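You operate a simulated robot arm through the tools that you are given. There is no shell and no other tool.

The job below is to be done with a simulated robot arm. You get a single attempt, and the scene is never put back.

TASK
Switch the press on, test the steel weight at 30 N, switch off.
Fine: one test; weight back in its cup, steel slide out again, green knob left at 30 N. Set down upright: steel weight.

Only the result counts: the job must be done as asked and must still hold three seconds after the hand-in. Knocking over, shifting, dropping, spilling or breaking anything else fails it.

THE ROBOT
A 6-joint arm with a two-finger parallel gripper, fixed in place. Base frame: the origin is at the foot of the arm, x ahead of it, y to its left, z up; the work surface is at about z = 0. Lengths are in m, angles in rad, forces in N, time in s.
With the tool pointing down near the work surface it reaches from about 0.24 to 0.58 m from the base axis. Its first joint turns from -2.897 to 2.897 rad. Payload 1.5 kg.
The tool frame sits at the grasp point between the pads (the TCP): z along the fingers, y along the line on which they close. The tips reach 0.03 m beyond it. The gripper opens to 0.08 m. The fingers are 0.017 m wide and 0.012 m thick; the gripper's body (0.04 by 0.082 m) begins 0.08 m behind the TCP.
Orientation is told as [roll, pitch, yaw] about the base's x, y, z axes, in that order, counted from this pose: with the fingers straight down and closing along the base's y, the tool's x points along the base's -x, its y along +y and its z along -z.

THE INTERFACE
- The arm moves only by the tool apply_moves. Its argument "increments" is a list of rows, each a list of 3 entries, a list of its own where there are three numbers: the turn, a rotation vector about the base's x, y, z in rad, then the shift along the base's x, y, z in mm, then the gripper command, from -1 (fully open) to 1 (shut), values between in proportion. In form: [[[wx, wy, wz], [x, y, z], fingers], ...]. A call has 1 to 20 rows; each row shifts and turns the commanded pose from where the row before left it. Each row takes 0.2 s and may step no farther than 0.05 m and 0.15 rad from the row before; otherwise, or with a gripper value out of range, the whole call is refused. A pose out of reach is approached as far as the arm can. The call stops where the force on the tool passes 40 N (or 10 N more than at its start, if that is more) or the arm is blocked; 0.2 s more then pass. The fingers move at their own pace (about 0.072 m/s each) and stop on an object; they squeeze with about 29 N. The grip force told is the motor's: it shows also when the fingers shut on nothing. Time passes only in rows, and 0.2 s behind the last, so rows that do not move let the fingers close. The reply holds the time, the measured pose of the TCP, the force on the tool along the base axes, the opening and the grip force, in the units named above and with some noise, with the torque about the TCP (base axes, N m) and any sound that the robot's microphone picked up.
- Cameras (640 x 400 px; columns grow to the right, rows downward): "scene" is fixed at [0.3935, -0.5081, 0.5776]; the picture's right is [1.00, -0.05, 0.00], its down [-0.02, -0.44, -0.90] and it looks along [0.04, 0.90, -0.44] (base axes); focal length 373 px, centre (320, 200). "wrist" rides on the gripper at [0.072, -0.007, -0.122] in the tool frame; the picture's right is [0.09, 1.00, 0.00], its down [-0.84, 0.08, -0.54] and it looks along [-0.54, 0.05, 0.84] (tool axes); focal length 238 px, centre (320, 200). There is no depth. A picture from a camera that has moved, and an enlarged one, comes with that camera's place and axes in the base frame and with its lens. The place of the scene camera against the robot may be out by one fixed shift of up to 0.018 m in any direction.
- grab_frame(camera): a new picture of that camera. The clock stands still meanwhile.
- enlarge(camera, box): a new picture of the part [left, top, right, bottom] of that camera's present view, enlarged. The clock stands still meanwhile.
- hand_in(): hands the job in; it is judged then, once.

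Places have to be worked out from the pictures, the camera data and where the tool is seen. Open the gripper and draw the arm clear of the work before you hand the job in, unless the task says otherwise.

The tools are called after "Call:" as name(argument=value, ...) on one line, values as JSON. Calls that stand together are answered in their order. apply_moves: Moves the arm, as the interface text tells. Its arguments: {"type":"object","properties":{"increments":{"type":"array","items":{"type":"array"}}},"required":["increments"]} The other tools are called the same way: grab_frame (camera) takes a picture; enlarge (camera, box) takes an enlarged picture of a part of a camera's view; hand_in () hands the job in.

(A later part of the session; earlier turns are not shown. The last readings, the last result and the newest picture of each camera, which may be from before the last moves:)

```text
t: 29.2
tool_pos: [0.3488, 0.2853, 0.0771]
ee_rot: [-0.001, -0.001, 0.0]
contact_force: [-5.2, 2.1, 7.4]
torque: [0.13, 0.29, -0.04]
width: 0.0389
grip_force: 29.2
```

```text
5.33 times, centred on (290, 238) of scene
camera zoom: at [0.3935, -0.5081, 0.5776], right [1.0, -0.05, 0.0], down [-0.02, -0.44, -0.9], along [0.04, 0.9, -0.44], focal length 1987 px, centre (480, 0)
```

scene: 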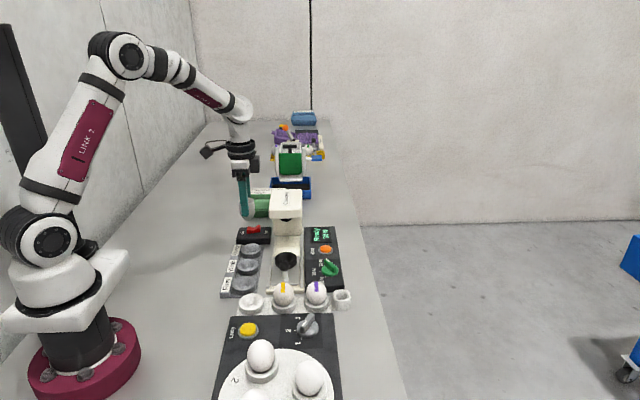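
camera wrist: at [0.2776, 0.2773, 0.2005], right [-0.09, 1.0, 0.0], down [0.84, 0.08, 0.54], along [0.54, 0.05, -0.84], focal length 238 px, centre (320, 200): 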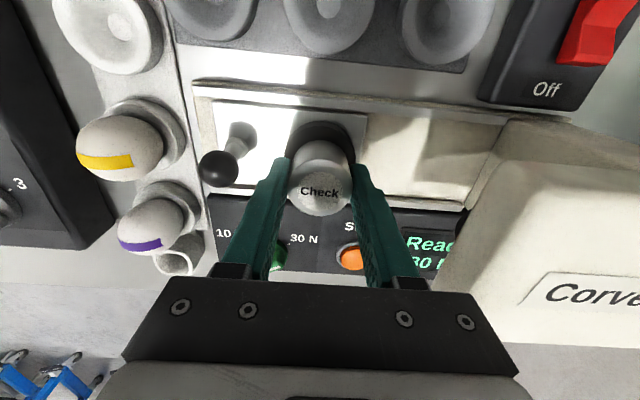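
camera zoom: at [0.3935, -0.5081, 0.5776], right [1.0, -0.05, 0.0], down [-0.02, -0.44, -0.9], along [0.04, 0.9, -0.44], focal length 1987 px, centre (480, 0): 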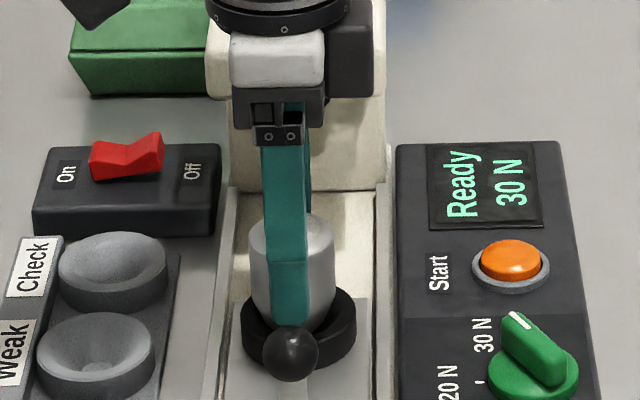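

Fingers may be slipping down along a weight that is already seated. I'll zoom in closely to compare the weight's height with the cup.

Call:
enlarge(camera="scene", box=[270, 225, 315, 270])

Call:
enlarge(camera="wrist", box=[250, 100, 390, 240])

```text
8.89 times, centred on (292, 248) of scene
camera zoom: at [0.3935, -0.5081, 0.5776], right [1.0, -0.05, 0.0], down [-0.02, -0.44, -0.9], along [0.04, 0.9, -0.44], focal length 3312 px, centre (564, -222)
```

zoom: 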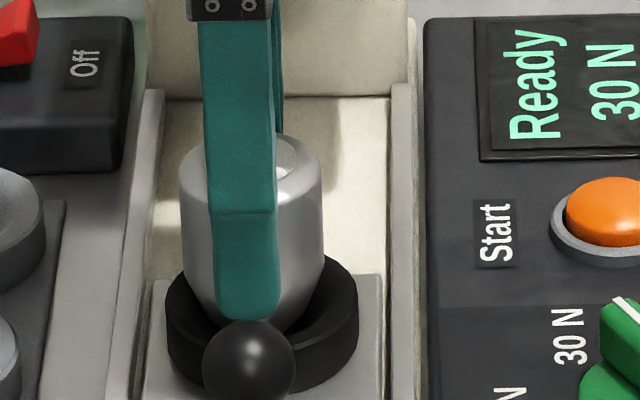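

```text
2.86 times, centred on (320, 170) of wrist
camera zoom: at [0.2775, 0.2775, 0.1984], right [-0.09, 1.0, 0.0], down [0.84, 0.08, 0.54], along [0.54, 0.05, -0.84], focal length 681 px, centre (320, 286)
```

zoom: 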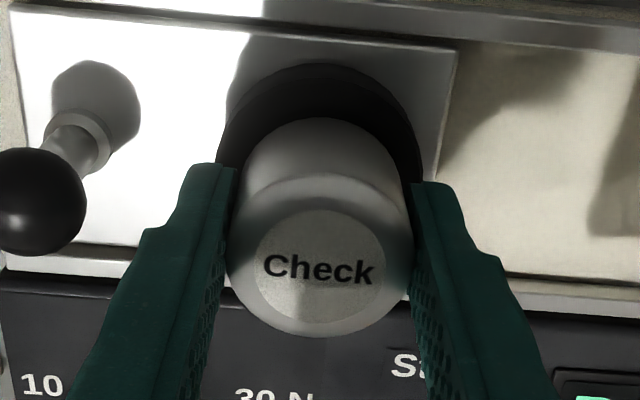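

Comparing with how it sat in the Check cup, the weight is seated: the fingers slid down about 3 mm on it and the rim relation matches. I'll release with a small opening and check.

Call:
apply_moves(increments=[[[0, 0, 0], [0, 0, 0], 0], [[0, 0, 0], [0, 0, 0], -0.25], [[0, 0, 0], [0, 0, 0], -0.25]])

Call:
enlarge(camera="scene", box=[270, 225, 315, 270])

Call:
enlarge(camera="wrist", box=[250, 100, 390, 240])

```text
t: 30.0
tool_pos: [0.3482, 0.2853, 0.0782]
ee_rot: [0.0, -0.001, -0.001]
contact_force: [0.4, -0.4, -0.1]
torque: [0.02, -0.02, 0.03]
width: 0.05
grip_force: 0.0
```

```text
8.89 times, centred on (292, 248) of scene
camera zoom: at [0.3935, -0.5081, 0.5776], right [1.0, -0.05, 0.0], down [-0.02, -0.44, -0.9], along [0.04, 0.9, -0.44], focal length 3312 px, centre (564, -222)
```

zoom: 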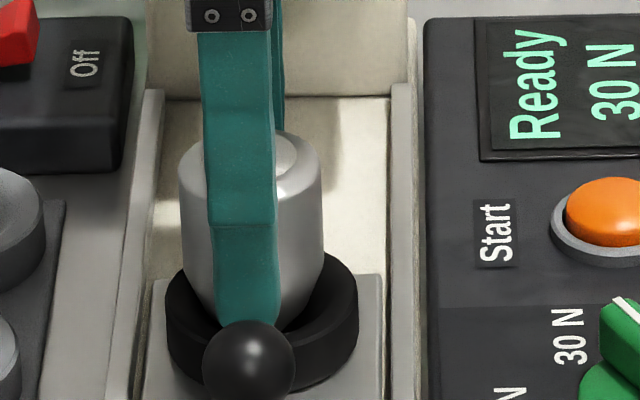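

```text
2.86 times, centred on (320, 170) of wrist
camera zoom: at [0.2776, 0.2775, 0.1984], right [-0.09, 1.0, 0.0], down [0.84, 0.08, 0.54], along [0.54, 0.05, -0.84], focal length 681 px, centre (320, 286)
```

zoom: 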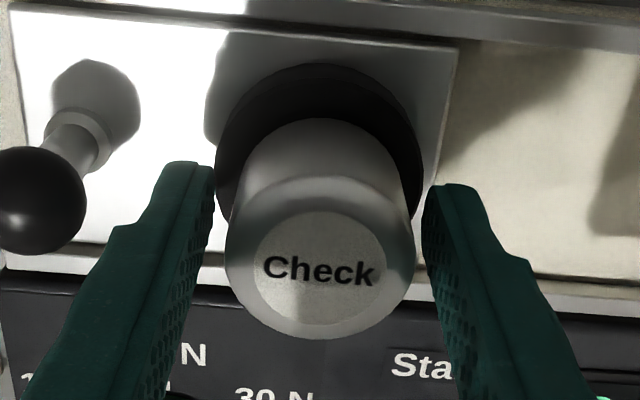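

The weight stands upright in the slide cup. I'll rise, turn the gripper 90° so it closes along x, and go above the slide handle ball at (0.350, 0.219, 0.060).

Call:
apply_moves(increments=[[[0, 0, 0], [0, 0, 10], -0.25], [[0, 0, 0], [0, 0, 30], -0.25], [[0, 0, 0], [0, 0, 40], -0.25], [[0, 0, 0], [0, 0, 30], -0.25], [[0, 0, 0.1428], [0.2, -6, 0], -0.25], [[0, 0, 0.1428], [0.2, -6, 0], -0.25], [[0, 0, 0.1428], [0.2, -6, 0], -0.25], [[0, 0, 0.1428], [0.2, -6, 0], -0.25], [[0, 0, 0.1428], [0.2, -6, 0], -0.25], [[0, 0, 0.1428], [0, -6, 0], -0.25], [[0, 0, 0.1428], [0, -6, 0], -0.25], [[0, 0, 0.1428], [0, -6, 0], -0.25], [[0, 0, 0.1428], [0, -6, 0], -0.25], [[0, 0, 0.1428], [0, -6, 0], -0.25], [[0, 0, 0.1428], [0, -6, 0], -0.25], [[0, 0, 0], [0, 0, -30], -0.25], [[0, 0, 0], [0, 0, 0], -0.25]])

Call:
grab_frame(camera="wrist")

Call:
enlarge(camera="scene", box=[235, 175, 355, 295])

```text
t: 33.6
tool_pos: [0.3477, 0.2186, 0.1557]
ee_rot: [0.0, -0.001, 1.571]
contact_force: [0.2, 0.2, -0.5]
torque: [0.0, 0.0, 0.01]
width: 0.0499
grip_force: 0.1
```

```text
taken
camera wrist: at [0.3563, 0.1463, 0.2779], right [-1.0, -0.09, 0.0], down [-0.08, 0.84, 0.54], along [-0.05, 0.54, -0.84], focal length 238 px, centre (320, 200)
```

wrist: 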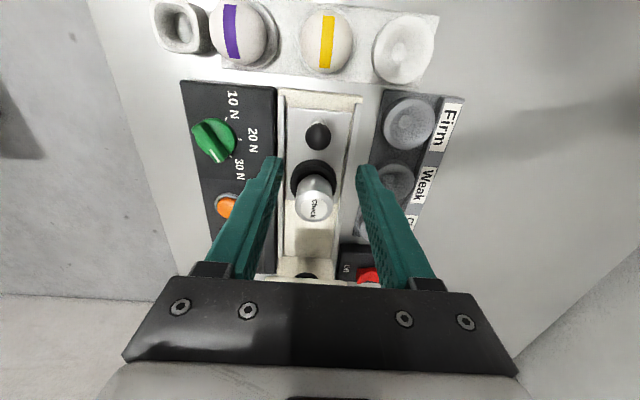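

```text
3.33 times, centred on (295, 235) of scene
camera zoom: at [0.3935, -0.5081, 0.5776], right [1.0, -0.05, 0.0], down [-0.02, -0.44, -0.9], along [0.04, 0.9, -0.44], focal length 1242 px, centre (403, 83)
```

zoom: 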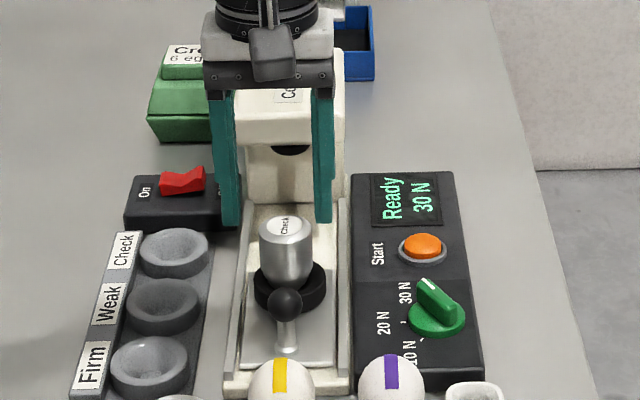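

The ball is about 2.5 mm further +x than my TCP axis. I'll correct and descend to TCP z ≈ 0.074 around it.

Call:
apply_moves(increments=[[[0, 0, 0], [2.5, -1.5, 0], -0.25], [[0, 0, 0], [0, 0, -35], -0.25], [[0, 0, 0], [0, 0, -30], -0.25], [[0, 0, 0], [0, 0, -12], -0.25], [[0, 0, 0], [0, 0, -5], -0.25], [[0, 0, 0], [0, 0, 0], -0.25]])

Call:
grab_frame(camera="wrist")

Call:
enlarge(camera="scene", box=[245, 195, 335, 285])

```text
t: 35.0
tool_pos: [0.3512, 0.2187, 0.0739]
ee_rot: [0.001, 0.001, 1.57]
contact_force: [0.0, 0.2, -0.1]
torque: [0.01, -0.03, -0.03]
width: 0.05
grip_force: 0.0
```

```text
taken
camera wrist: at [0.3584, 0.1459, 0.1955], right [-1.0, -0.09, 0.0], down [-0.08, 0.84, 0.54], along [-0.05, 0.54, -0.84], focal length 238 px, centre (320, 200)
```

wrist: 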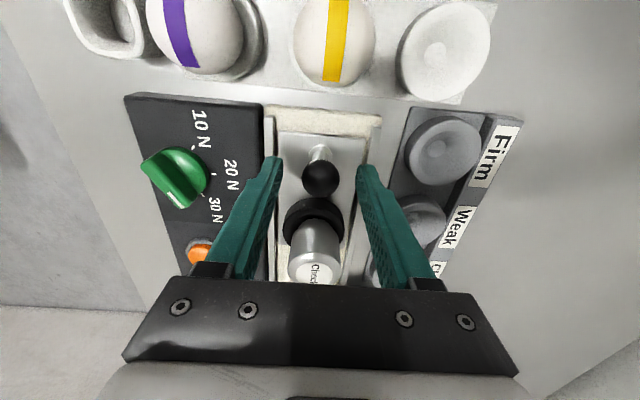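

```text
4.44 times, centred on (290, 240) of scene
camera zoom: at [0.3935, -0.5081, 0.5776], right [1.0, -0.05, 0.0], down [-0.02, -0.44, -0.9], along [0.04, 0.9, -0.44], focal length 1656 px, centre (453, 22)
```

zoom: 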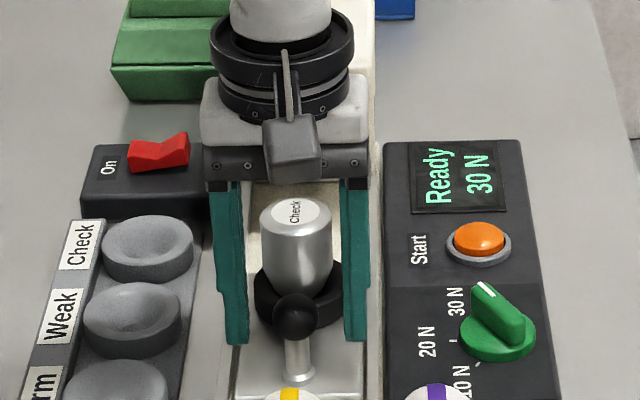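

The ball is centred between the fingers. I'll close on it.

Call:
apply_moves(increments=[[[0, 0, 0], [0.5, 0, 0], 0.3], [[0, 0, 0], [0, 0, 0], 0.6], [[0, 0, 0], [0, 0, 0], 0.6], [[0, 0, 0], [0, 0, 0], 0.6]])

```text
t: 36.0
tool_pos: [0.3516, 0.2191, 0.0725]
ee_rot: [0.001, 0.001, 1.57]
contact_force: [-10.0, 2.7, -1.5]
torque: [-0.08, 0.1, -0.05]
width: 0.0252
grip_force: 5.6
```

It is gripped at 25 mm with a mild −x push. I'll relieve that and start pushing the slide in gently.

Call:
apply_moves(increments=[[[0, 0, 0], [-0.8, 0, 0], 0.8], [[0, 0, 0], [0, 0, 0], 0.8], [[0, 0, 0], [0, 2, 0], 0.8], [[0, 0, 0], [0, 3, 0], 0.8], [[0, 0, 0], [0, 4, 0], 0.8], [[0, 0, 0], [0, 4, 0], 0.8], [[0, 0, 0], [0, 4, 0], 0.8]])

Call:
enlarge(camera="scene", box=[245, 175, 345, 285])

```text
t: 37.6
tool_pos: [0.3509, 0.2353, 0.0731]
ee_rot: [0.002, 0.003, 1.57]
contact_force: [-38.1, -1.8, 6.4]
torque: [0.98, 0.41, -0.01]
width: 0.023
grip_force: 35.3
```

```text
3.64 times, centred on (295, 230) of scene
camera zoom: at [0.3935, -0.5081, 0.5776], right [1.0, -0.05, 0.0], down [-0.02, -0.44, -0.9], along [0.04, 0.9, -0.44], focal length 1355 px, centre (411, 91)
```

zoom: 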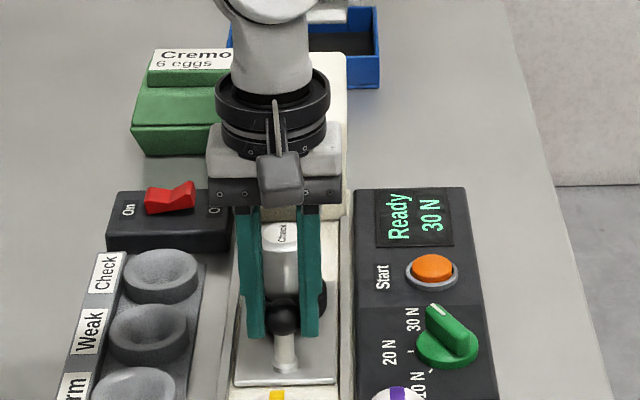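

The slide moves with the hand, but a −38 N side force built up in x. I'll shift −x to relieve it before continuing.

Call:
apply_moves(increments=[[[0, 0, 0], [-1, 0, 0], 0.75], [[0, 0, 0], [0, 0, 0], 0.75]])

```text
t: 38.2
tool_pos: [0.3501, 0.2339, 0.0733]
ee_rot: [0.002, 0.001, 1.569]
contact_force: [-29.0, 1.3, -6.9]
torque: [-0.11, 0.34, -0.03]
width: 0.0229
grip_force: 35.2
```

Call:
apply_moves(increments=[[[0, 0, 0], [-1, 0, 0], 0.7], [[0, 0, 0], [0, 0, 0], 0.7]])

```text
t: 38.8
tool_pos: [0.3503, 0.2356, 0.0741]
ee_rot: [0.0, -0.001, 1.572]
contact_force: [-11.6, -1.2, -23.3]
torque: [-0.1, 0.09, 0.01]
width: 0.0229
grip_force: 35.6
```

Side force is down, but there's now some vertical load from the tight grip. I'll ease the grip to let it settle.

Call:
apply_moves(increments=[[[0, 0, 0], [-0.3, 0, 0], 0.46], [[0, 0, 0], [0, 0, 0], 0.46]])

```text
t: 39.4
tool_pos: [0.351, 0.237, 0.0751]
ee_rot: [-0.002, -0.001, 1.571]
contact_force: [0.9, -0.8, -22.6]
torque: [-0.14, 0.03, 0.05]
width: 0.0225
grip_force: 35.4
```

I'll look at the grip before going on.

Call:
enlarge(camera="scene", box=[260, 205, 320, 275])

Call:
enlarge(camera="wrist", box=[240, 110, 400, 290])

```text
5.71 times, centred on (290, 240) of scene
camera zoom: at [0.3935, -0.5081, 0.5776], right [1.0, -0.05, 0.0], down [-0.02, -0.44, -0.9], along [0.04, 0.9, -0.44], focal length 2129 px, centre (491, -29)
```

zoom: 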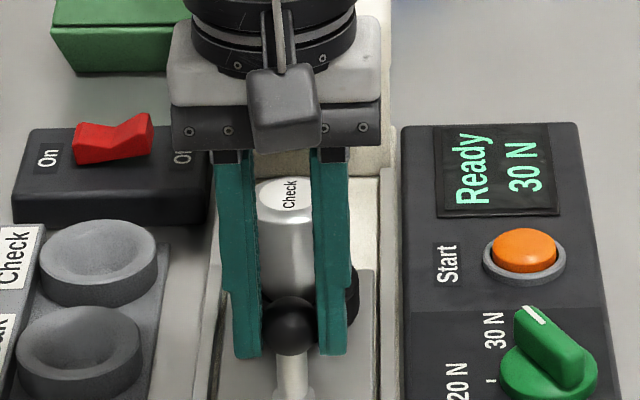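

```text
2.22 times, centred on (320, 200) of wrist
camera zoom: at [0.3578, 0.1631, 0.1964], right [-1.0, -0.09, 0.0], down [-0.08, 0.84, 0.54], along [-0.05, 0.54, -0.84], focal length 530 px, centre (320, 200)
```

zoom: 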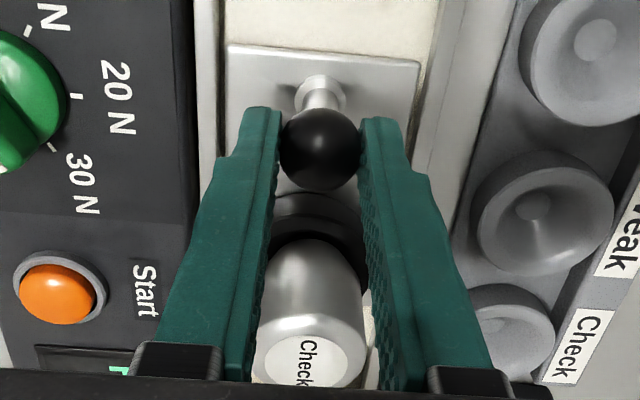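

The ball is held well and the slide has moved along. The vertical load comes from the squeeze, so I'll loosen slightly and regrip lightly.

Call:
apply_moves(increments=[[[0, 0, 0], [0, 0, 0], 0.3], [[0, 0, 0], [0, 0, 0], 0.3]])

```text
t: 40.0
tool_pos: [0.3487, 0.2356, 0.0753]
ee_rot: [-0.002, 0.001, 1.571]
contact_force: [-0.2, -1.3, 0.6]
torque: [0.0, -0.01, 0.01]
width: 0.028
grip_force: 0.0
```

Call:
apply_moves(increments=[[[0, 0, 0], [0, 0, 0], 0.42], [[0, 0, 0], [0, 0, 0], 0.42]])

```text
t: 40.6
tool_pos: [0.3503, 0.2357, 0.0735]
ee_rot: [-0.001, -0.001, 1.57]
contact_force: [1.9, 0.0, 0.4]
torque: [0.03, -0.05, -0.03]
width: 0.0244
grip_force: 0.5
```

A light grip now gives near-zero forces. I'll push on in small steps.

Call:
apply_moves(increments=[[[0, 0, 0], [0, 0, 0], 0.5], [[0, 0, 0], [0, 3, 0], 0.5], [[0, 0, 0], [0, 4, 0], 0.5], [[0, 0, 0], [0, 4, 0], 0.5], [[0, 0, 0], [0, 4, 0], 0.5], [[0, 0, 0], [0, 4, 0], 0.5], [[0, 0, 0], [0, 3, 0], 0.5]])

Call:
enlarge(camera="scene", box=[250, 175, 340, 285])

```text
t: 42.2
tool_pos: [0.3491, 0.2577, 0.0741]
ee_rot: [0.002, 0.0, 1.57]
contact_force: [6.1, -1.1, -2.2]
torque: [0.02, -0.06, -0.03]
width: 0.0256
grip_force: 2.4
```

```text
3.64 times, centred on (295, 230) of scene
camera zoom: at [0.3935, -0.5081, 0.5776], right [1.0, -0.05, 0.0], down [-0.02, -0.44, -0.9], along [0.04, 0.9, -0.44], focal length 1355 px, centre (411, 91)
```

zoom: 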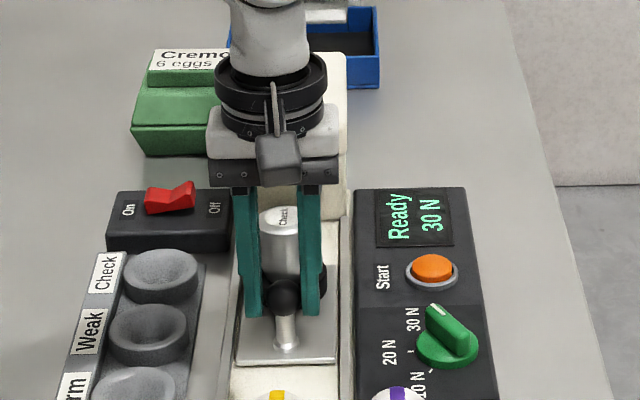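

The slide follows with low force. I'll keep pushing.

Call:
apply_moves(increments=[[[0, 0, 0], [0, 3, 0], 0.5], [[0, 0, 0], [0, 4, 0], 0.5], [[0, 0, 0], [0, 4, 0], 0.5], [[0, 0, 0], [0, 4, 0], 0.5], [[0, 0, 0], [0, 4, 0], 0.5], [[0, 0, 0], [0, 4, 0], 0.5], [[0, 0, 0], [0, 3, 0], 0.5]])

Call:
enlarge(camera="scene", box=[250, 175, 340, 285])

Call:
grab_frame(camera="wrist")

```text
t: 43.8
tool_pos: [0.3495, 0.2831, 0.0742]
ee_rot: [0.001, -0.001, 1.57]
contact_force: [4.7, -0.7, -1.4]
torque: [-0.01, -0.07, 0.03]
width: 0.0244
grip_force: 2.0
```

```text
3.64 times, centred on (295, 230) of scene
camera zoom: at [0.3935, -0.5081, 0.5776], right [1.0, -0.05, 0.0], down [-0.02, -0.44, -0.9], along [0.04, 0.9, -0.44], focal length 1355 px, centre (411, 91)
```

zoom: 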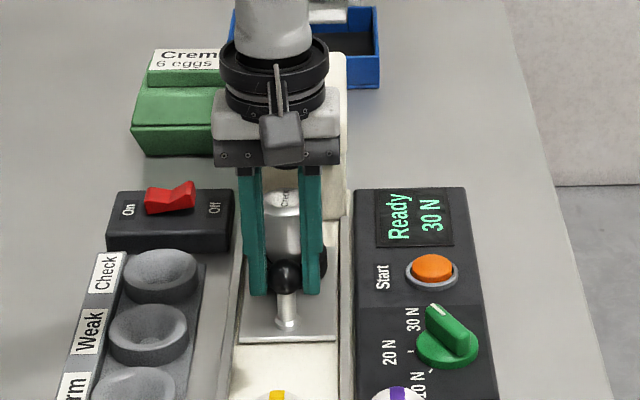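

```text
taken
camera wrist: at [0.3575, 0.2106, 0.1959], right [-1.0, -0.09, 0.0], down [-0.08, 0.84, 0.54], along [-0.05, 0.54, -0.84], focal length 238 px, centre (320, 200)
```

wrist: 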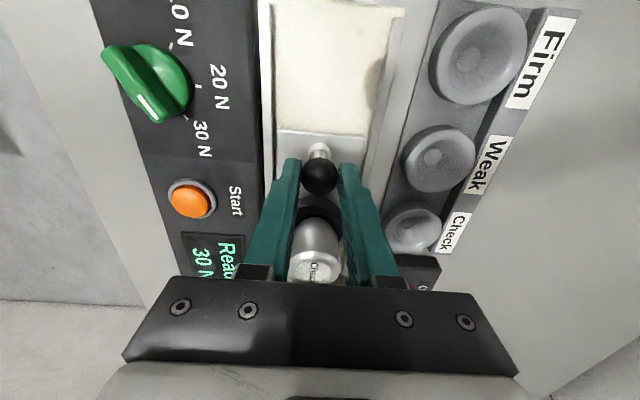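

It's still free. I'll continue toward the end stop, watching the y force.

Call:
apply_moves(increments=[[[0, 0, 0], [0, 3, 0], 0.5], [[0, 0, 0], [0, 4, 0], 0.5], [[0, 0, 0], [0, 4, 0], 0.5], [[0, 0, 0], [0, 4, 0], 0.5], [[0, 0, 0], [0, 3, 0], 0.5]])

Call:
enlarge(camera="scene", box=[250, 165, 350, 275])

```text
t: 45.0
tool_pos: [0.3487, 0.2995, 0.0743]
ee_rot: [-0.001, 0.0, 1.569]
contact_force: [5.5, -1.0, -1.5]
torque: [-0.01, -0.03, -0.02]
width: 0.0253
grip_force: 2.8
```

```text
3.64 times, centred on (300, 220) of scene
camera zoom: at [0.3935, -0.5081, 0.5776], right [1.0, -0.05, 0.0], down [-0.02, -0.44, -0.9], along [0.04, 0.9, -0.44], focal length 1355 px, centre (393, 127)
```

zoom: 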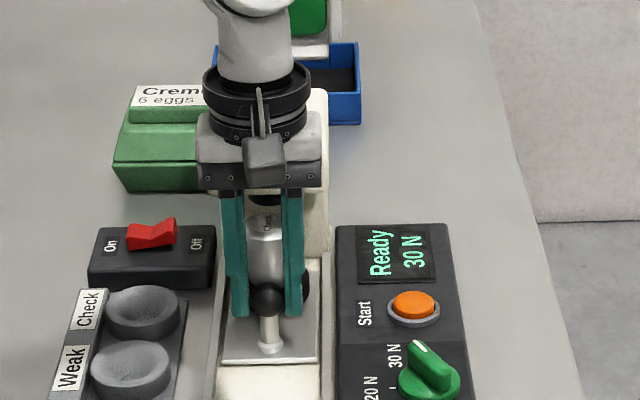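

Still free at y ≈ 0.30. I'll go on in smaller steps.

Call:
apply_moves(increments=[[[0, 0, 0], [0, 2.5, 0], 0.5], [[0, 0, 0], [0, 2.5, 0], 0.5], [[0, 0, 0], [0, 2.5, 0], 0.5], [[0, 0, 0], [0, 2.5, 0], 0.5]])

Call:
enlarge(camera="scene", box=[250, 165, 350, 275])

Call:
grab_frame(camera="wrist")

```text
t: 46.0
tool_pos: [0.3486, 0.3104, 0.0742]
ee_rot: [0.0, -0.002, 1.57]
contact_force: [7.4, -1.8, 1.2]
torque: [0.01, -0.13, 0.01]
width: 0.0259
grip_force: 2.7
```

```text
3.64 times, centred on (300, 220) of scene
camera zoom: at [0.3935, -0.5081, 0.5776], right [1.0, -0.05, 0.0], down [-0.02, -0.44, -0.9], along [0.04, 0.9, -0.44], focal length 1355 px, centre (393, 127)
```

zoom: 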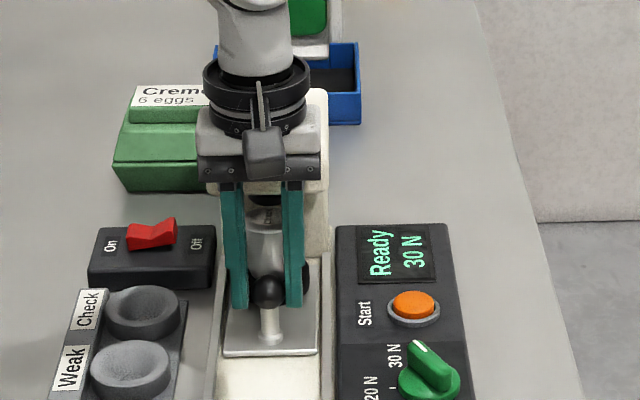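

```text
taken
camera wrist: at [0.3567, 0.2382, 0.1964], right [-1.0, -0.09, 0.0], down [-0.08, 0.84, 0.54], along [-0.05, 0.54, -0.84], focal length 238 px, centre (320, 200)
```

wrist: 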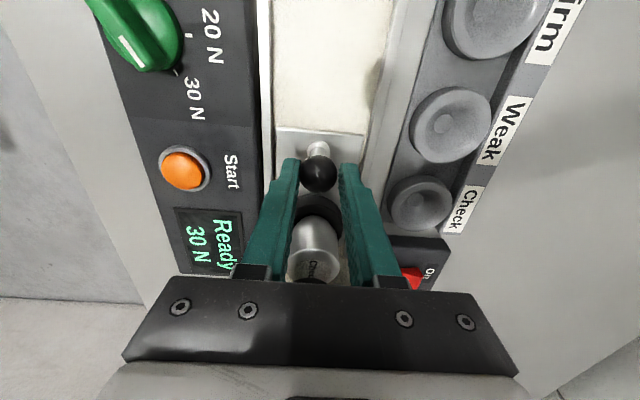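

The weight is now nearly under the plunger and there's no stop yet. I'll continue in 1.5 mm steps.

Call:
apply_moves(increments=[[[0, 0, 0], [0, 1.5, 0], 0.5], [[0, 0, 0], [0, 1.5, 0], 0.5], [[0, 0, 0], [0, 1.5, 0], 0.5], [[0, 0, 0], [0, 1.5, 0], 0.5]])

Call:
enlarge(camera="scene", box=[260, 195, 310, 265])

```text
t: 47.0
tool_pos: [0.3473, 0.3183, 0.0737]
ee_rot: [-0.001, 0.0, 1.57]
contact_force: [6.6, -0.2, -0.2]
torque: [0.0, -0.07, 0.04]
width: 0.0262
grip_force: 4.3
```

```text
5.71 times, centred on (285, 230) of scene
camera zoom: at [0.3935, -0.5081, 0.5776], right [1.0, -0.05, 0.0], down [-0.02, -0.44, -0.9], along [0.04, 0.9, -0.44], focal length 2129 px, centre (520, 29)
```

zoom: 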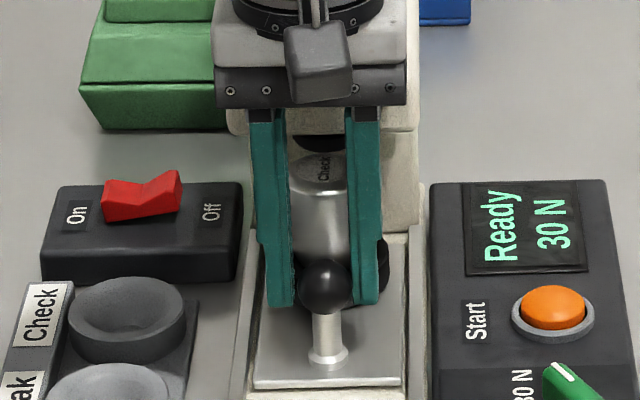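

No stop yet at 100 mm of travel. I'll continue in small steps.

Call:
apply_moves(increments=[[[0, 0, 0], [0, 1.5, 0], 0.5], [[0, 0, 0], [0, 1.5, 0], 0.5], [[0, 0, 0], [0, 1.5, 0], 0.5], [[0, 0, 0], [0, 1.5, 0], 0.5]])

Call:
enlarge(camera="scene", box=[260, 195, 310, 265])

```text
t: 48.0
tool_pos: [0.3492, 0.3225, 0.0746]
ee_rot: [0.0, 0.0, 1.57]
contact_force: [1.5, -0.1, 0.0]
torque: [0.02, -0.05, 0.01]
width: 0.0211
grip_force: 1.1
```

```text
5.71 times, centred on (285, 230) of scene
camera zoom: at [0.3935, -0.5081, 0.5776], right [1.0, -0.05, 0.0], down [-0.02, -0.44, -0.9], along [0.04, 0.9, -0.44], focal length 2129 px, centre (520, 29)
```

zoom: 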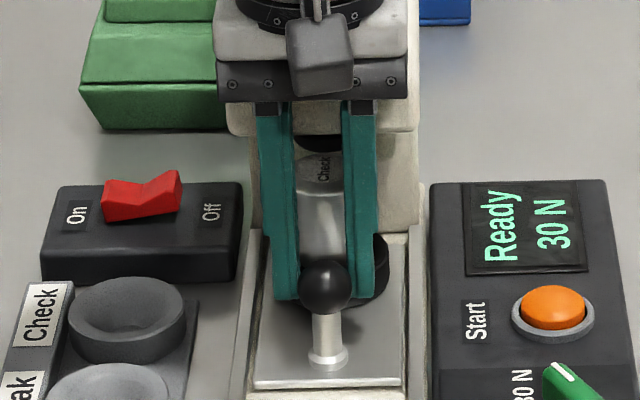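

The slide didn't move this time and the fingers slid past the ball, so it is probably at its stop. I'll release, rise, and verify by pushing from behind the ball with closed fingers.

Call:
apply_moves(increments=[[[0, 0, 0], [0, 0, 0], -0.1], [[0, 0, 0], [0, -5, 0], -0.1], [[0, 0, 0], [0, 0, 20], -0.1], [[0, 0, 0], [0, -5, 20], -0.1], [[0, 0, 0], [0, -25, 0], 1], [[0, 0, 0], [0, 0, 0], 1], [[0, 0, 0], [0, 0, 0], 1]])

Call:
grab_frame(camera="wrist")

Call:
enlarge(camera="scene", box=[250, 175, 340, 275])

```text
t: 49.6
tool_pos: [0.3489, 0.2891, 0.1157]
ee_rot: [0.0, 0.001, 1.57]
contact_force: [-0.1, 0.0, 0.2]
torque: [-0.01, 0.03, 0.01]
width: 0.0
grip_force: 21.7
```

```text
taken
camera wrist: at [0.3564, 0.2157, 0.2371], right [-1.0, -0.09, 0.0], down [-0.08, 0.84, 0.54], along [-0.05, 0.54, -0.84], focal length 238 px, centre (320, 200)
```

wrist: 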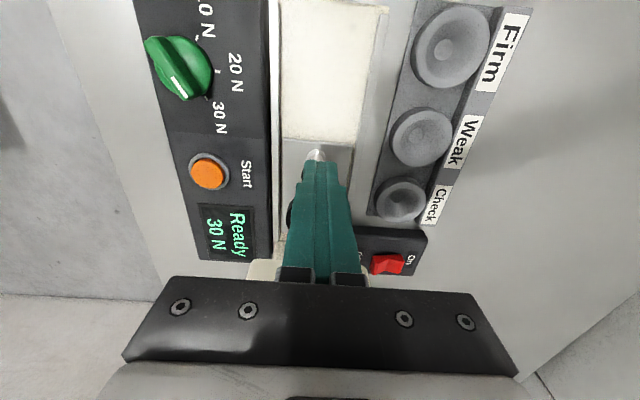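

```text
4.00 times, centred on (295, 225) of scene
camera zoom: at [0.3935, -0.5081, 0.5776], right [1.0, -0.05, 0.0], down [-0.02, -0.44, -0.9], along [0.04, 0.9, -0.44], focal length 1490 px, centre (420, 100)
```

zoom: 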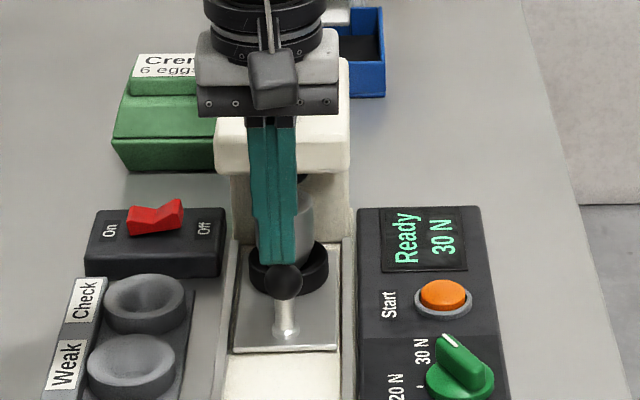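

The ball now sits at about y = 0.306. I'll back off to y ≈ 0.272, lower behind the ball, and push forward gently to confirm the end stop.

Call:
apply_moves(increments=[[[0, 0, 0], [0, -17, 0], 1], [[0, 0, 0], [1, 0, -20], 1], [[0, 0, 0], [0, 0, -17], 1], [[0, 0, 0], [0, 0, 0], 1], [[0, 0, 0], [0, 3, 0], 1], [[0, 0, 0], [0, 3, 0], 1], [[0, 0, 0], [0, 3, 0], 1]])

Call:
enlarge(camera="scene", box=[250, 195, 320, 275])

```text
t: 51.2
tool_pos: [0.3492, 0.2799, 0.0775]
ee_rot: [0.001, 0.0, 1.571]
contact_force: [0.5, 0.1, -0.6]
torque: [0.01, -0.02, 0.01]
width: 0.0
grip_force: 21.6
```

```text
5.00 times, centred on (285, 235) of scene
camera zoom: at [0.3935, -0.5081, 0.5776], right [1.0, -0.05, 0.0], down [-0.02, -0.44, -0.9], along [0.04, 0.9, -0.44], focal length 1863 px, centre (495, 25)
```

zoom: 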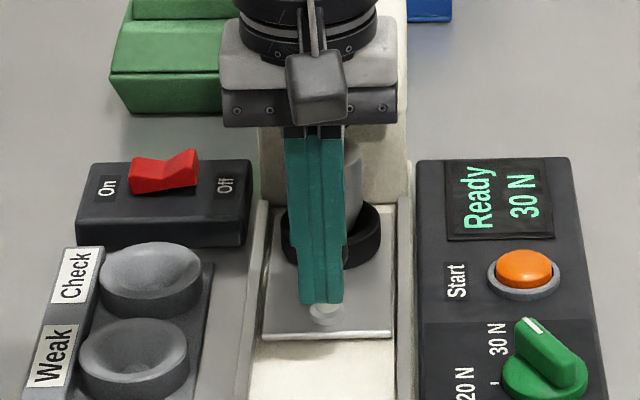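

Call:
apply_moves(increments=[[[0, 0, 0], [0, 2, 0], 1], [[0, 0, 0], [0, 2, 0], 1], [[0, 0, 0], [0, 2, 0], 1], [[0, 0, 0], [0, 1, 0], 1]])

```text
t: 52.2
tool_pos: [0.3492, 0.2865, 0.0783]
ee_rot: [0.0, 0.001, 1.57]
contact_force: [-0.2, 0.4, 0.0]
torque: [-0.01, -0.03, -0.02]
width: 0.0
grip_force: 20.9
```

No contact yet; I'll keep advancing in 1–1.5 mm steps.

Call:
apply_moves(increments=[[[0, 0, 0], [0, 1.5, 0], 1], [[0, 0, 0], [0, 1.5, 0], 1], [[0, 0, 0], [0, 1.5, 0], 1], [[0, 0, 0], [0, 1, 0], 1]])

Call:
enlarge(camera="scene", box=[250, 195, 320, 275])

Call:
grab_frame(camera="wrist")

```text
t: 53.1
tool_pos: [0.3508, 0.289, 0.077]
ee_rot: [0.004, 0.007, 1.57]
contact_force: [-0.9, -6.7, 1.7]
torque: [-0.06, -0.01, -0.02]
width: 0.0
grip_force: 21.6
stopped in row 4: the force on the tool passed its limit at 43 N (the readings are from after the stop); the commanded pose is now the measured one
```

```text
5.00 times, centred on (285, 235) of scene
camera zoom: at [0.3935, -0.5081, 0.5776], right [1.0, -0.05, 0.0], down [-0.02, -0.44, -0.9], along [0.04, 0.9, -0.44], focal length 1863 px, centre (495, 25)
```

zoom: 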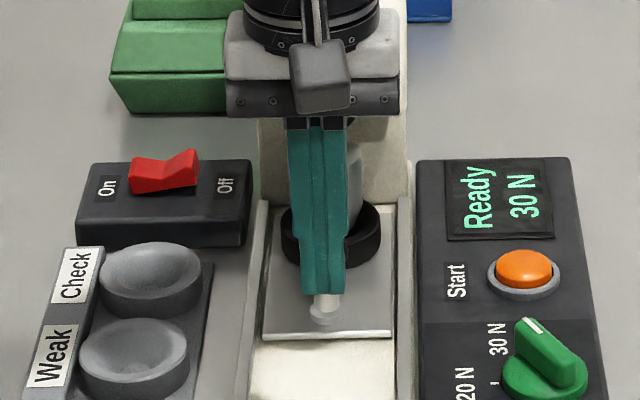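

```text
taken
camera wrist: at [0.3584, 0.2168, 0.1994], right [-1.0, -0.09, 0.0], down [-0.07, 0.84, 0.54], along [-0.05, 0.53, -0.84], focal length 238 px, centre (320, 200)
```

wrist: 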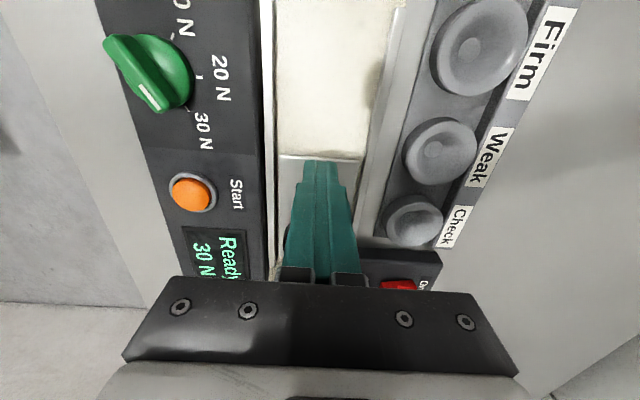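

A hard stop at 43 N with the slide plate unmoved: the slide is fully in. I'll back off, rise, and move over Start at (0.454, 0.328), keeping this yaw.

Call:
apply_moves(increments=[[[0, 0, 0], [0, -10, 0], 1], [[0, 0, 0], [0, -8, 20], 1], [[0, 0, 0], [0, 0, 40], 1], [[0, 0, 0], [0, 0, 40], 1], [[0, 0, 0], [35, 18, 0], 1], [[0, 0, 0], [35, 20, 0], 1], [[0, 0, 0], [33, 19, 0], 1], [[0, 0, 0], [0, 0, -40], 1], [[0, 0, 0], [0, 0, 0], 1], [[0, 0, 0], [0, 0, 0], 1]])

Call:
grab_frame(camera="wrist")

Call:
enlarge(camera="scene", box=[250, 175, 360, 285])

```text
t: 55.3
tool_pos: [0.4534, 0.3298, 0.1369]
ee_rot: [0.002, 0.006, 1.569]
contact_force: [-0.4, 0.5, 0.1]
torque: [0.0, 0.0, -0.02]
width: 0.0
grip_force: 21.4
```

```text
taken
camera wrist: at [0.461, 0.2572, 0.2592], right [-1.0, -0.09, 0.0], down [-0.07, 0.84, 0.54], along [-0.05, 0.54, -0.84], focal length 238 px, centre (320, 200)
```

wrist: 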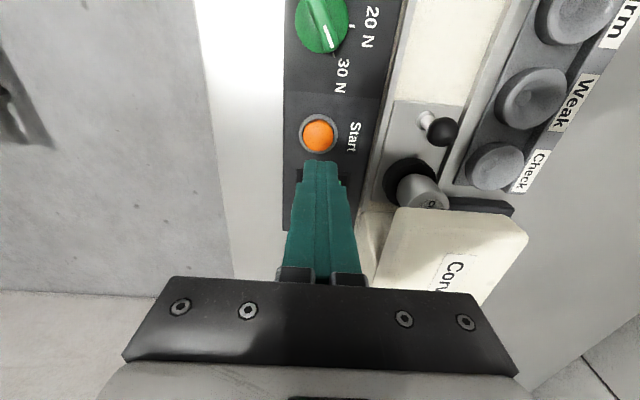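

```text
3.64 times, centred on (305, 230) of scene
camera zoom: at [0.3935, -0.5081, 0.5776], right [1.0, -0.05, 0.0], down [-0.02, -0.44, -0.9], along [0.04, 0.9, -0.44], focal length 1355 px, centre (374, 91)
```

zoom: 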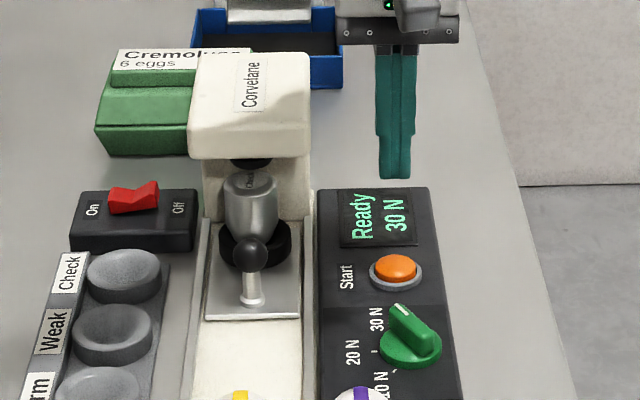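

The weight stands under the plunger. The button is about 2.5 mm further +x and 3 mm toward −y; I'll correct and descend onto it.

Call:
apply_moves(increments=[[[0, -0.005, 0], [2.5, -3, 0], 1], [[0, 0, 0], [0, 0, -35], 1], [[0, 0, 0], [0, 0, -20], 1], [[0, 0, 0], [0, 0, -4], 1], [[0, 0, 0], [0, 0, -3], 1], [[0, 0, 0], [0, 0, -2], 1]])

Call:
enlarge(camera="scene", box=[250, 185, 360, 285])

```text
t: 56.7
tool_pos: [0.4554, 0.3253, 0.0733]
ee_rot: [-0.002, 0.005, 1.569]
contact_force: [0.1, 0.1, -0.6]
torque: [0.02, 0.04, 0.02]
width: 0.0
grip_force: 21.9
```

```text
4.00 times, centred on (305, 235) of scene
camera zoom: at [0.3935, -0.5081, 0.5776], right [1.0, -0.05, 0.0], down [-0.02, -0.44, -0.9], along [0.04, 0.9, -0.44], focal length 1490 px, centre (380, 60)
```

zoom: 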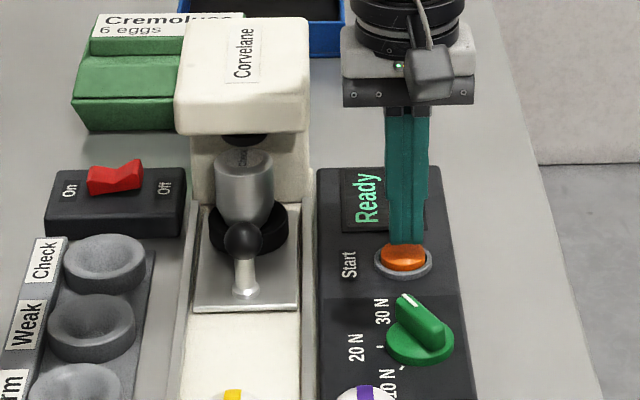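

The fingertip is just above the button. I'll press in 1 mm steps.

Call:
apply_moves(increments=[[[0, 0, 0], [0, -1, -2], 1], [[0, 0, 0], [0, 0, -2], 1], [[0, 0, 0], [0, 0, -1.5], 1], [[0, 0, 0], [0, 0, -1], 1]])

Call:
enlarge(camera="scene", box=[250, 185, 360, 285])

```text
t: 57.7
tool_pos: [0.455, 0.3243, 0.0663]
ee_rot: [-0.003, 0.005, 1.57]
contact_force: [0.0, -1.1, 0.1]
torque: [0.02, -0.02, 0.03]
width: 0.0
grip_force: 21.3
```

```text
4.00 times, centred on (305, 235) of scene
camera zoom: at [0.3935, -0.5081, 0.5776], right [1.0, -0.05, 0.0], down [-0.02, -0.44, -0.9], along [0.04, 0.9, -0.44], focal length 1490 px, centre (380, 60)
```

zoom: 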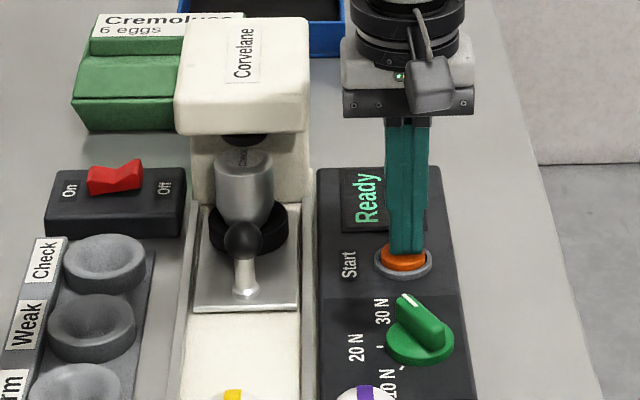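

Call:
apply_moves(increments=[[[0, 0, 0], [0, 0, -1], 1], [[0, 0, 0], [0, 0, -1], 1]])

```text
t: 58.3
tool_pos: [0.4561, 0.3234, 0.0644]
ee_rot: [-0.001, 0.005, 1.569]
contact_force: [0.1, 0.0, 1.2]
torque: [0.03, 0.06, 0.05]
width: 0.0
grip_force: 21.0
```

First light contact (about 1 N). I'll press further.

Call:
apply_moves(increments=[[[0, 0, 0], [0, 0, -1], 1], [[0, 0, 0], [0, 0, -1], 1]])

Call:
enlarge(camera="scene", box=[250, 185, 360, 285])

```text
t: 58.9
tool_pos: [0.4554, 0.3252, 0.0634]
ee_rot: [-0.001, 0.004, 1.569]
contact_force: [-0.3, -0.1, 0.3]
torque: [-0.03, 0.01, 0.0]
width: 0.0
grip_force: 21.4
```

```text
4.00 times, centred on (305, 235) of scene
camera zoom: at [0.3935, -0.5081, 0.5776], right [1.0, -0.05, 0.0], down [-0.02, -0.44, -0.9], along [0.04, 0.9, -0.44], focal length 1490 px, centre (380, 60)
```

zoom: 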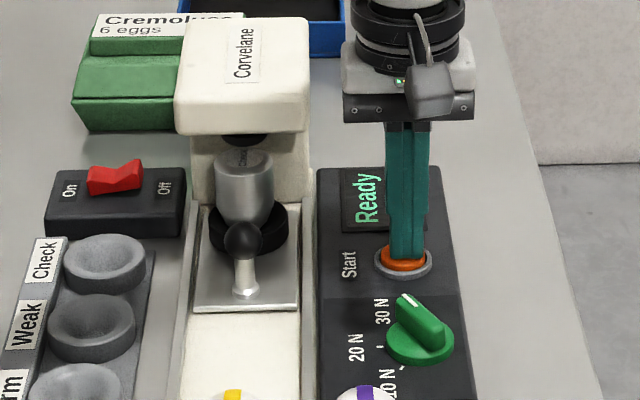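

Call:
apply_moves(increments=[[[0, 0, 0], [0, 0, -1], 1], [[0, 0, 0], [0, 0, -1], 1]])

Call:
enlarge(camera="scene", box=[250, 185, 360, 285])

```text
t: 59.5
tool_pos: [0.4554, 0.3247, 0.0609]
ee_rot: [-0.001, 0.006, 1.57]
contact_force: [-0.6, 0.7, 3.0]
torque: [0.01, 0.03, -0.01]
width: 0.0
grip_force: 20.9
heard: click
```

```text
4.00 times, centred on (305, 235) of scene
camera zoom: at [0.3935, -0.5081, 0.5776], right [1.0, -0.05, 0.0], down [-0.02, -0.44, -0.9], along [0.04, 0.9, -0.44], focal length 1490 px, centre (380, 60)
```

zoom: 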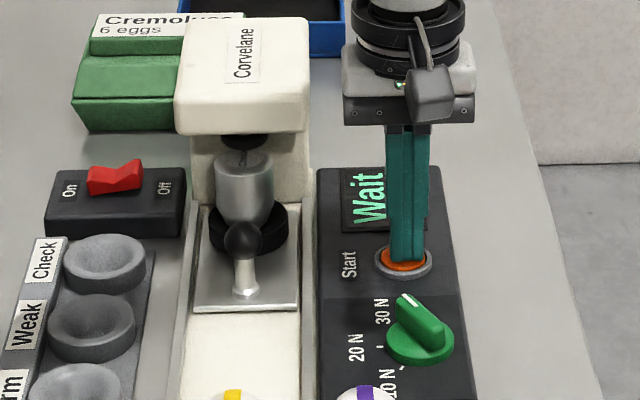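

The button clicked and the display shows "Wait": the test has started. I'll lift off and wait while it runs.

Call:
apply_moves(increments=[[[0, 0, 0], [0, 0, 20], 1], [[0, 0, 0], [0, 0, 40], 1], [[0, 0, 0], [0, 0, 40], 1], [[0, 0, 0], [0, 0, 0], 1], [[0, 0, 0], [0, 0, 0], 1]])

Call:
enlarge(camera="scene", box=[250, 185, 360, 285])

```text
t: 60.7
tool_pos: [0.4538, 0.3258, 0.1637]
ee_rot: [-0.001, 0.005, 1.569]
contact_force: [-0.2, 0.1, 0.6]
torque: [-0.01, 0.0, 0.02]
width: 0.0
grip_force: 21.3
```

```text
4.00 times, centred on (305, 235) of scene
camera zoom: at [0.3935, -0.5081, 0.5776], right [1.0, -0.05, 0.0], down [-0.02, -0.44, -0.9], along [0.04, 0.9, -0.44], focal length 1490 px, centre (380, 60)
```

zoom: 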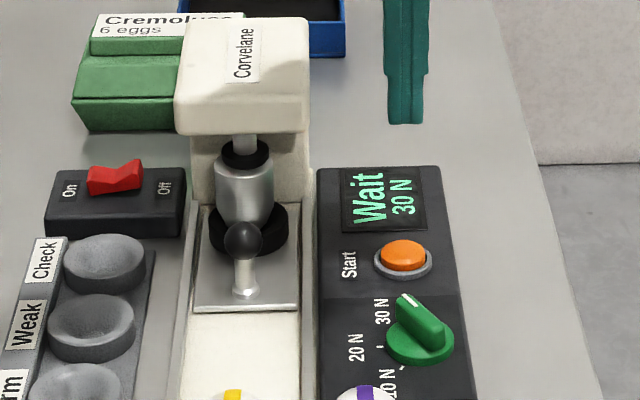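

The plunger is down on the weight. I'll wait for the cycle to finish.

Call:
apply_moves(increments=[[[0, 0, 0], [0, 0, 0], 1], [[0, 0, 0], [0, 0, 0], 1], [[0, 0, 0], [0, 0, 0], 1], [[0, 0, 0], [0, 0, 0], 1], [[0, 0, 0], [0, 0, 0], 1], [[0, 0, 0], [0, 0, 0], 1], [[0, 0, 0], [0, 0, 0], 1], [[0, 0, 0], [0, 0, 0], 1], [[0, 0, 0], [0, 0, 0], 1], [[0, 0, 0], [0, 0, 0], 1]])

Call:
enlarge(camera="scene", box=[250, 185, 360, 285])

```text
t: 62.9
tool_pos: [0.4549, 0.326, 0.1624]
ee_rot: [-0.001, 0.004, 1.57]
contact_force: [0.5, 0.0, 0.6]
torque: [0.04, 0.03, 0.01]
width: 0.0
grip_force: 21.5
```

```text
4.00 times, centred on (305, 235) of scene
camera zoom: at [0.3935, -0.5081, 0.5776], right [1.0, -0.05, 0.0], down [-0.02, -0.44, -0.9], along [0.04, 0.9, -0.44], focal length 1490 px, centre (380, 60)
```

zoom: 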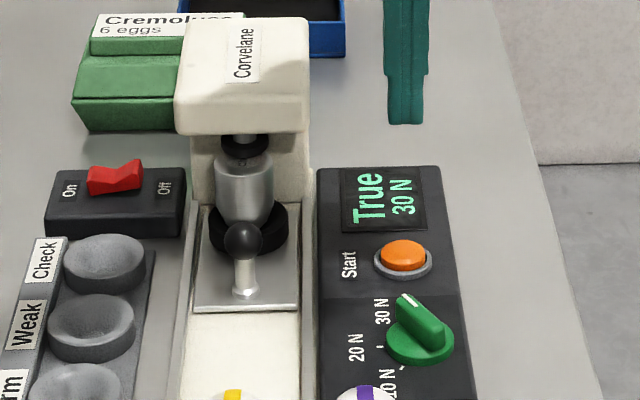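

Result "True 30 N". I'll move back over the handle ball (≈ 0.350, 0.309) with the fingers open while the plunger finishes rising.

Call:
apply_moves(increments=[[[0, -0.004, 0], [-26, -4.5, 0], -0.25], [[0, 0, 0], [-26, -4.5, 0], -0.25], [[0, 0, 0], [-26, -4.5, 0], -0.25], [[0, 0, 0], [-26, -4, 0], -0.25], [[0, 0, 0], [0, 0, -20], -0.25], [[0, 0, 0], [0, 0, 0], -0.25], [[0, 0, 0], [0, 0, 0], -0.25]])

Call:
enlarge(camera="scene", box=[250, 185, 360, 285])

Call:
grab_frame(camera="wrist")

```text
t: 64.5
tool_pos: [0.3505, 0.307, 0.1417]
ee_rot: [-0.006, 0.004, 1.57]
contact_force: [-0.4, 0.9, -0.6]
torque: [0.01, -0.02, 0.0]
width: 0.0498
grip_force: 0.0
```

```text
4.00 times, centred on (305, 235) of scene
camera zoom: at [0.3935, -0.5081, 0.5776], right [1.0, -0.05, 0.0], down [-0.02, -0.44, -0.9], along [0.04, 0.9, -0.44], focal length 1490 px, centre (380, 60)
```

zoom: 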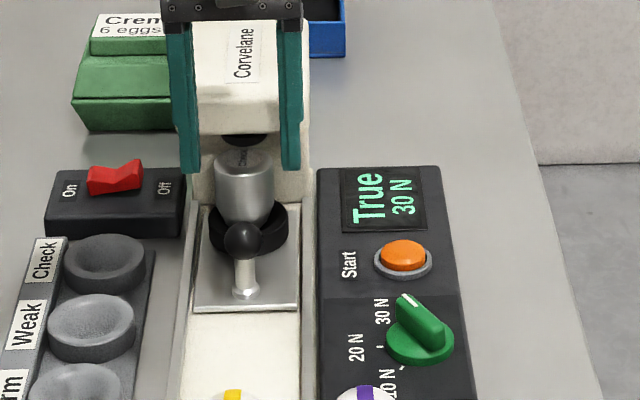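

```text
taken
camera wrist: at [0.3581, 0.2341, 0.2643], right [-1.0, -0.09, -0.01], down [-0.08, 0.84, 0.54], along [-0.04, 0.54, -0.84], focal length 238 px, centre (320, 200)
```

wrist: 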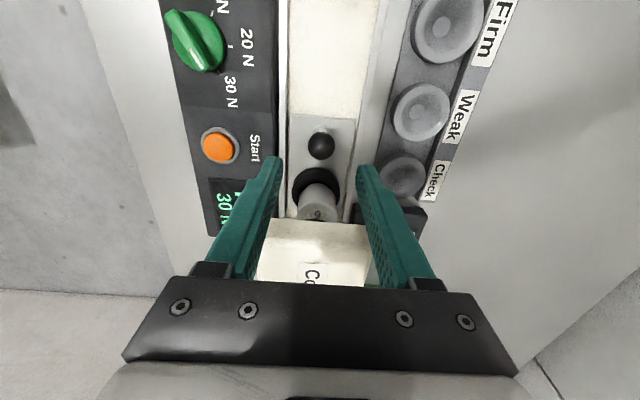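

The plunger is up and the ball is aligned at (≈0.351, 0.308). I'll straighten the small tilt and descend around the ball.

Call:
apply_moves(increments=[[[0.004, 0.006, 0], [0, 1, 0], -0.25], [[0, 0, 0], [0, 0, -30], -0.25], [[0, 0, 0], [0, 0, -25], -0.25], [[0, 0, 0], [0, 0, -13], -0.25], [[0, 0, 0], [0, 0, 0], -0.25]])

Call:
grab_frame(camera="wrist")

Call:
enlarge(camera="scene", box=[250, 185, 360, 285])

```text
t: 65.7
tool_pos: [0.3511, 0.3068, 0.0714]
ee_rot: [-0.001, 0.002, 1.567]
contact_force: [-0.2, 0.5, 0.0]
torque: [0.01, -0.02, 0.0]
width: 0.0503
grip_force: 0.2
```

```text
taken
camera wrist: at [0.3593, 0.2344, 0.1942], right [-1.0, -0.09, 0.0], down [-0.08, 0.84, 0.54], along [-0.05, 0.54, -0.84], focal length 238 px, centre (320, 200)
```

wrist: 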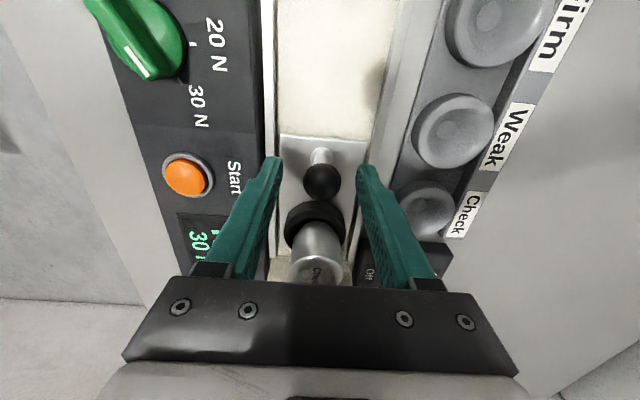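

```text
4.00 times, centred on (305, 235) of scene
camera zoom: at [0.3935, -0.5081, 0.5776], right [1.0, -0.05, 0.0], down [-0.02, -0.44, -0.9], along [0.04, 0.9, -0.44], focal length 1490 px, centre (380, 60)
```

zoom: 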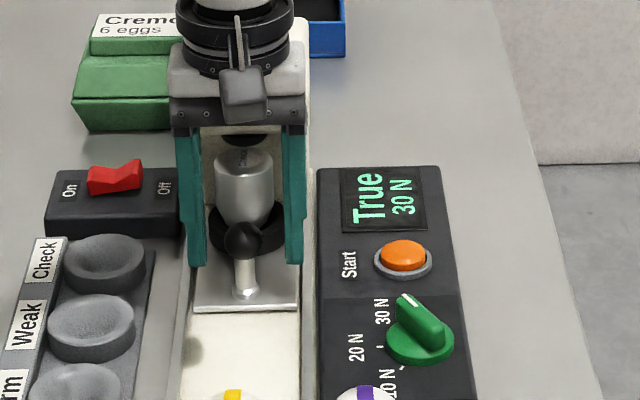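

Now I'll grip lightly.

Call:
apply_moves(increments=[[[0, 0, 0], [-0.7, 1, 1], 0.2], [[0, 0, 0], [0, 0, 0], 0.5], [[0, 0, 0], [0, 0, 0], 0.55]])

```text
t: 66.5
tool_pos: [0.3509, 0.3082, 0.0725]
ee_rot: [-0.001, 0.002, 1.568]
contact_force: [-6.8, 0.0, -1.0]
torque: [-0.13, 0.07, 0.0]
width: 0.0242
grip_force: 3.9
```

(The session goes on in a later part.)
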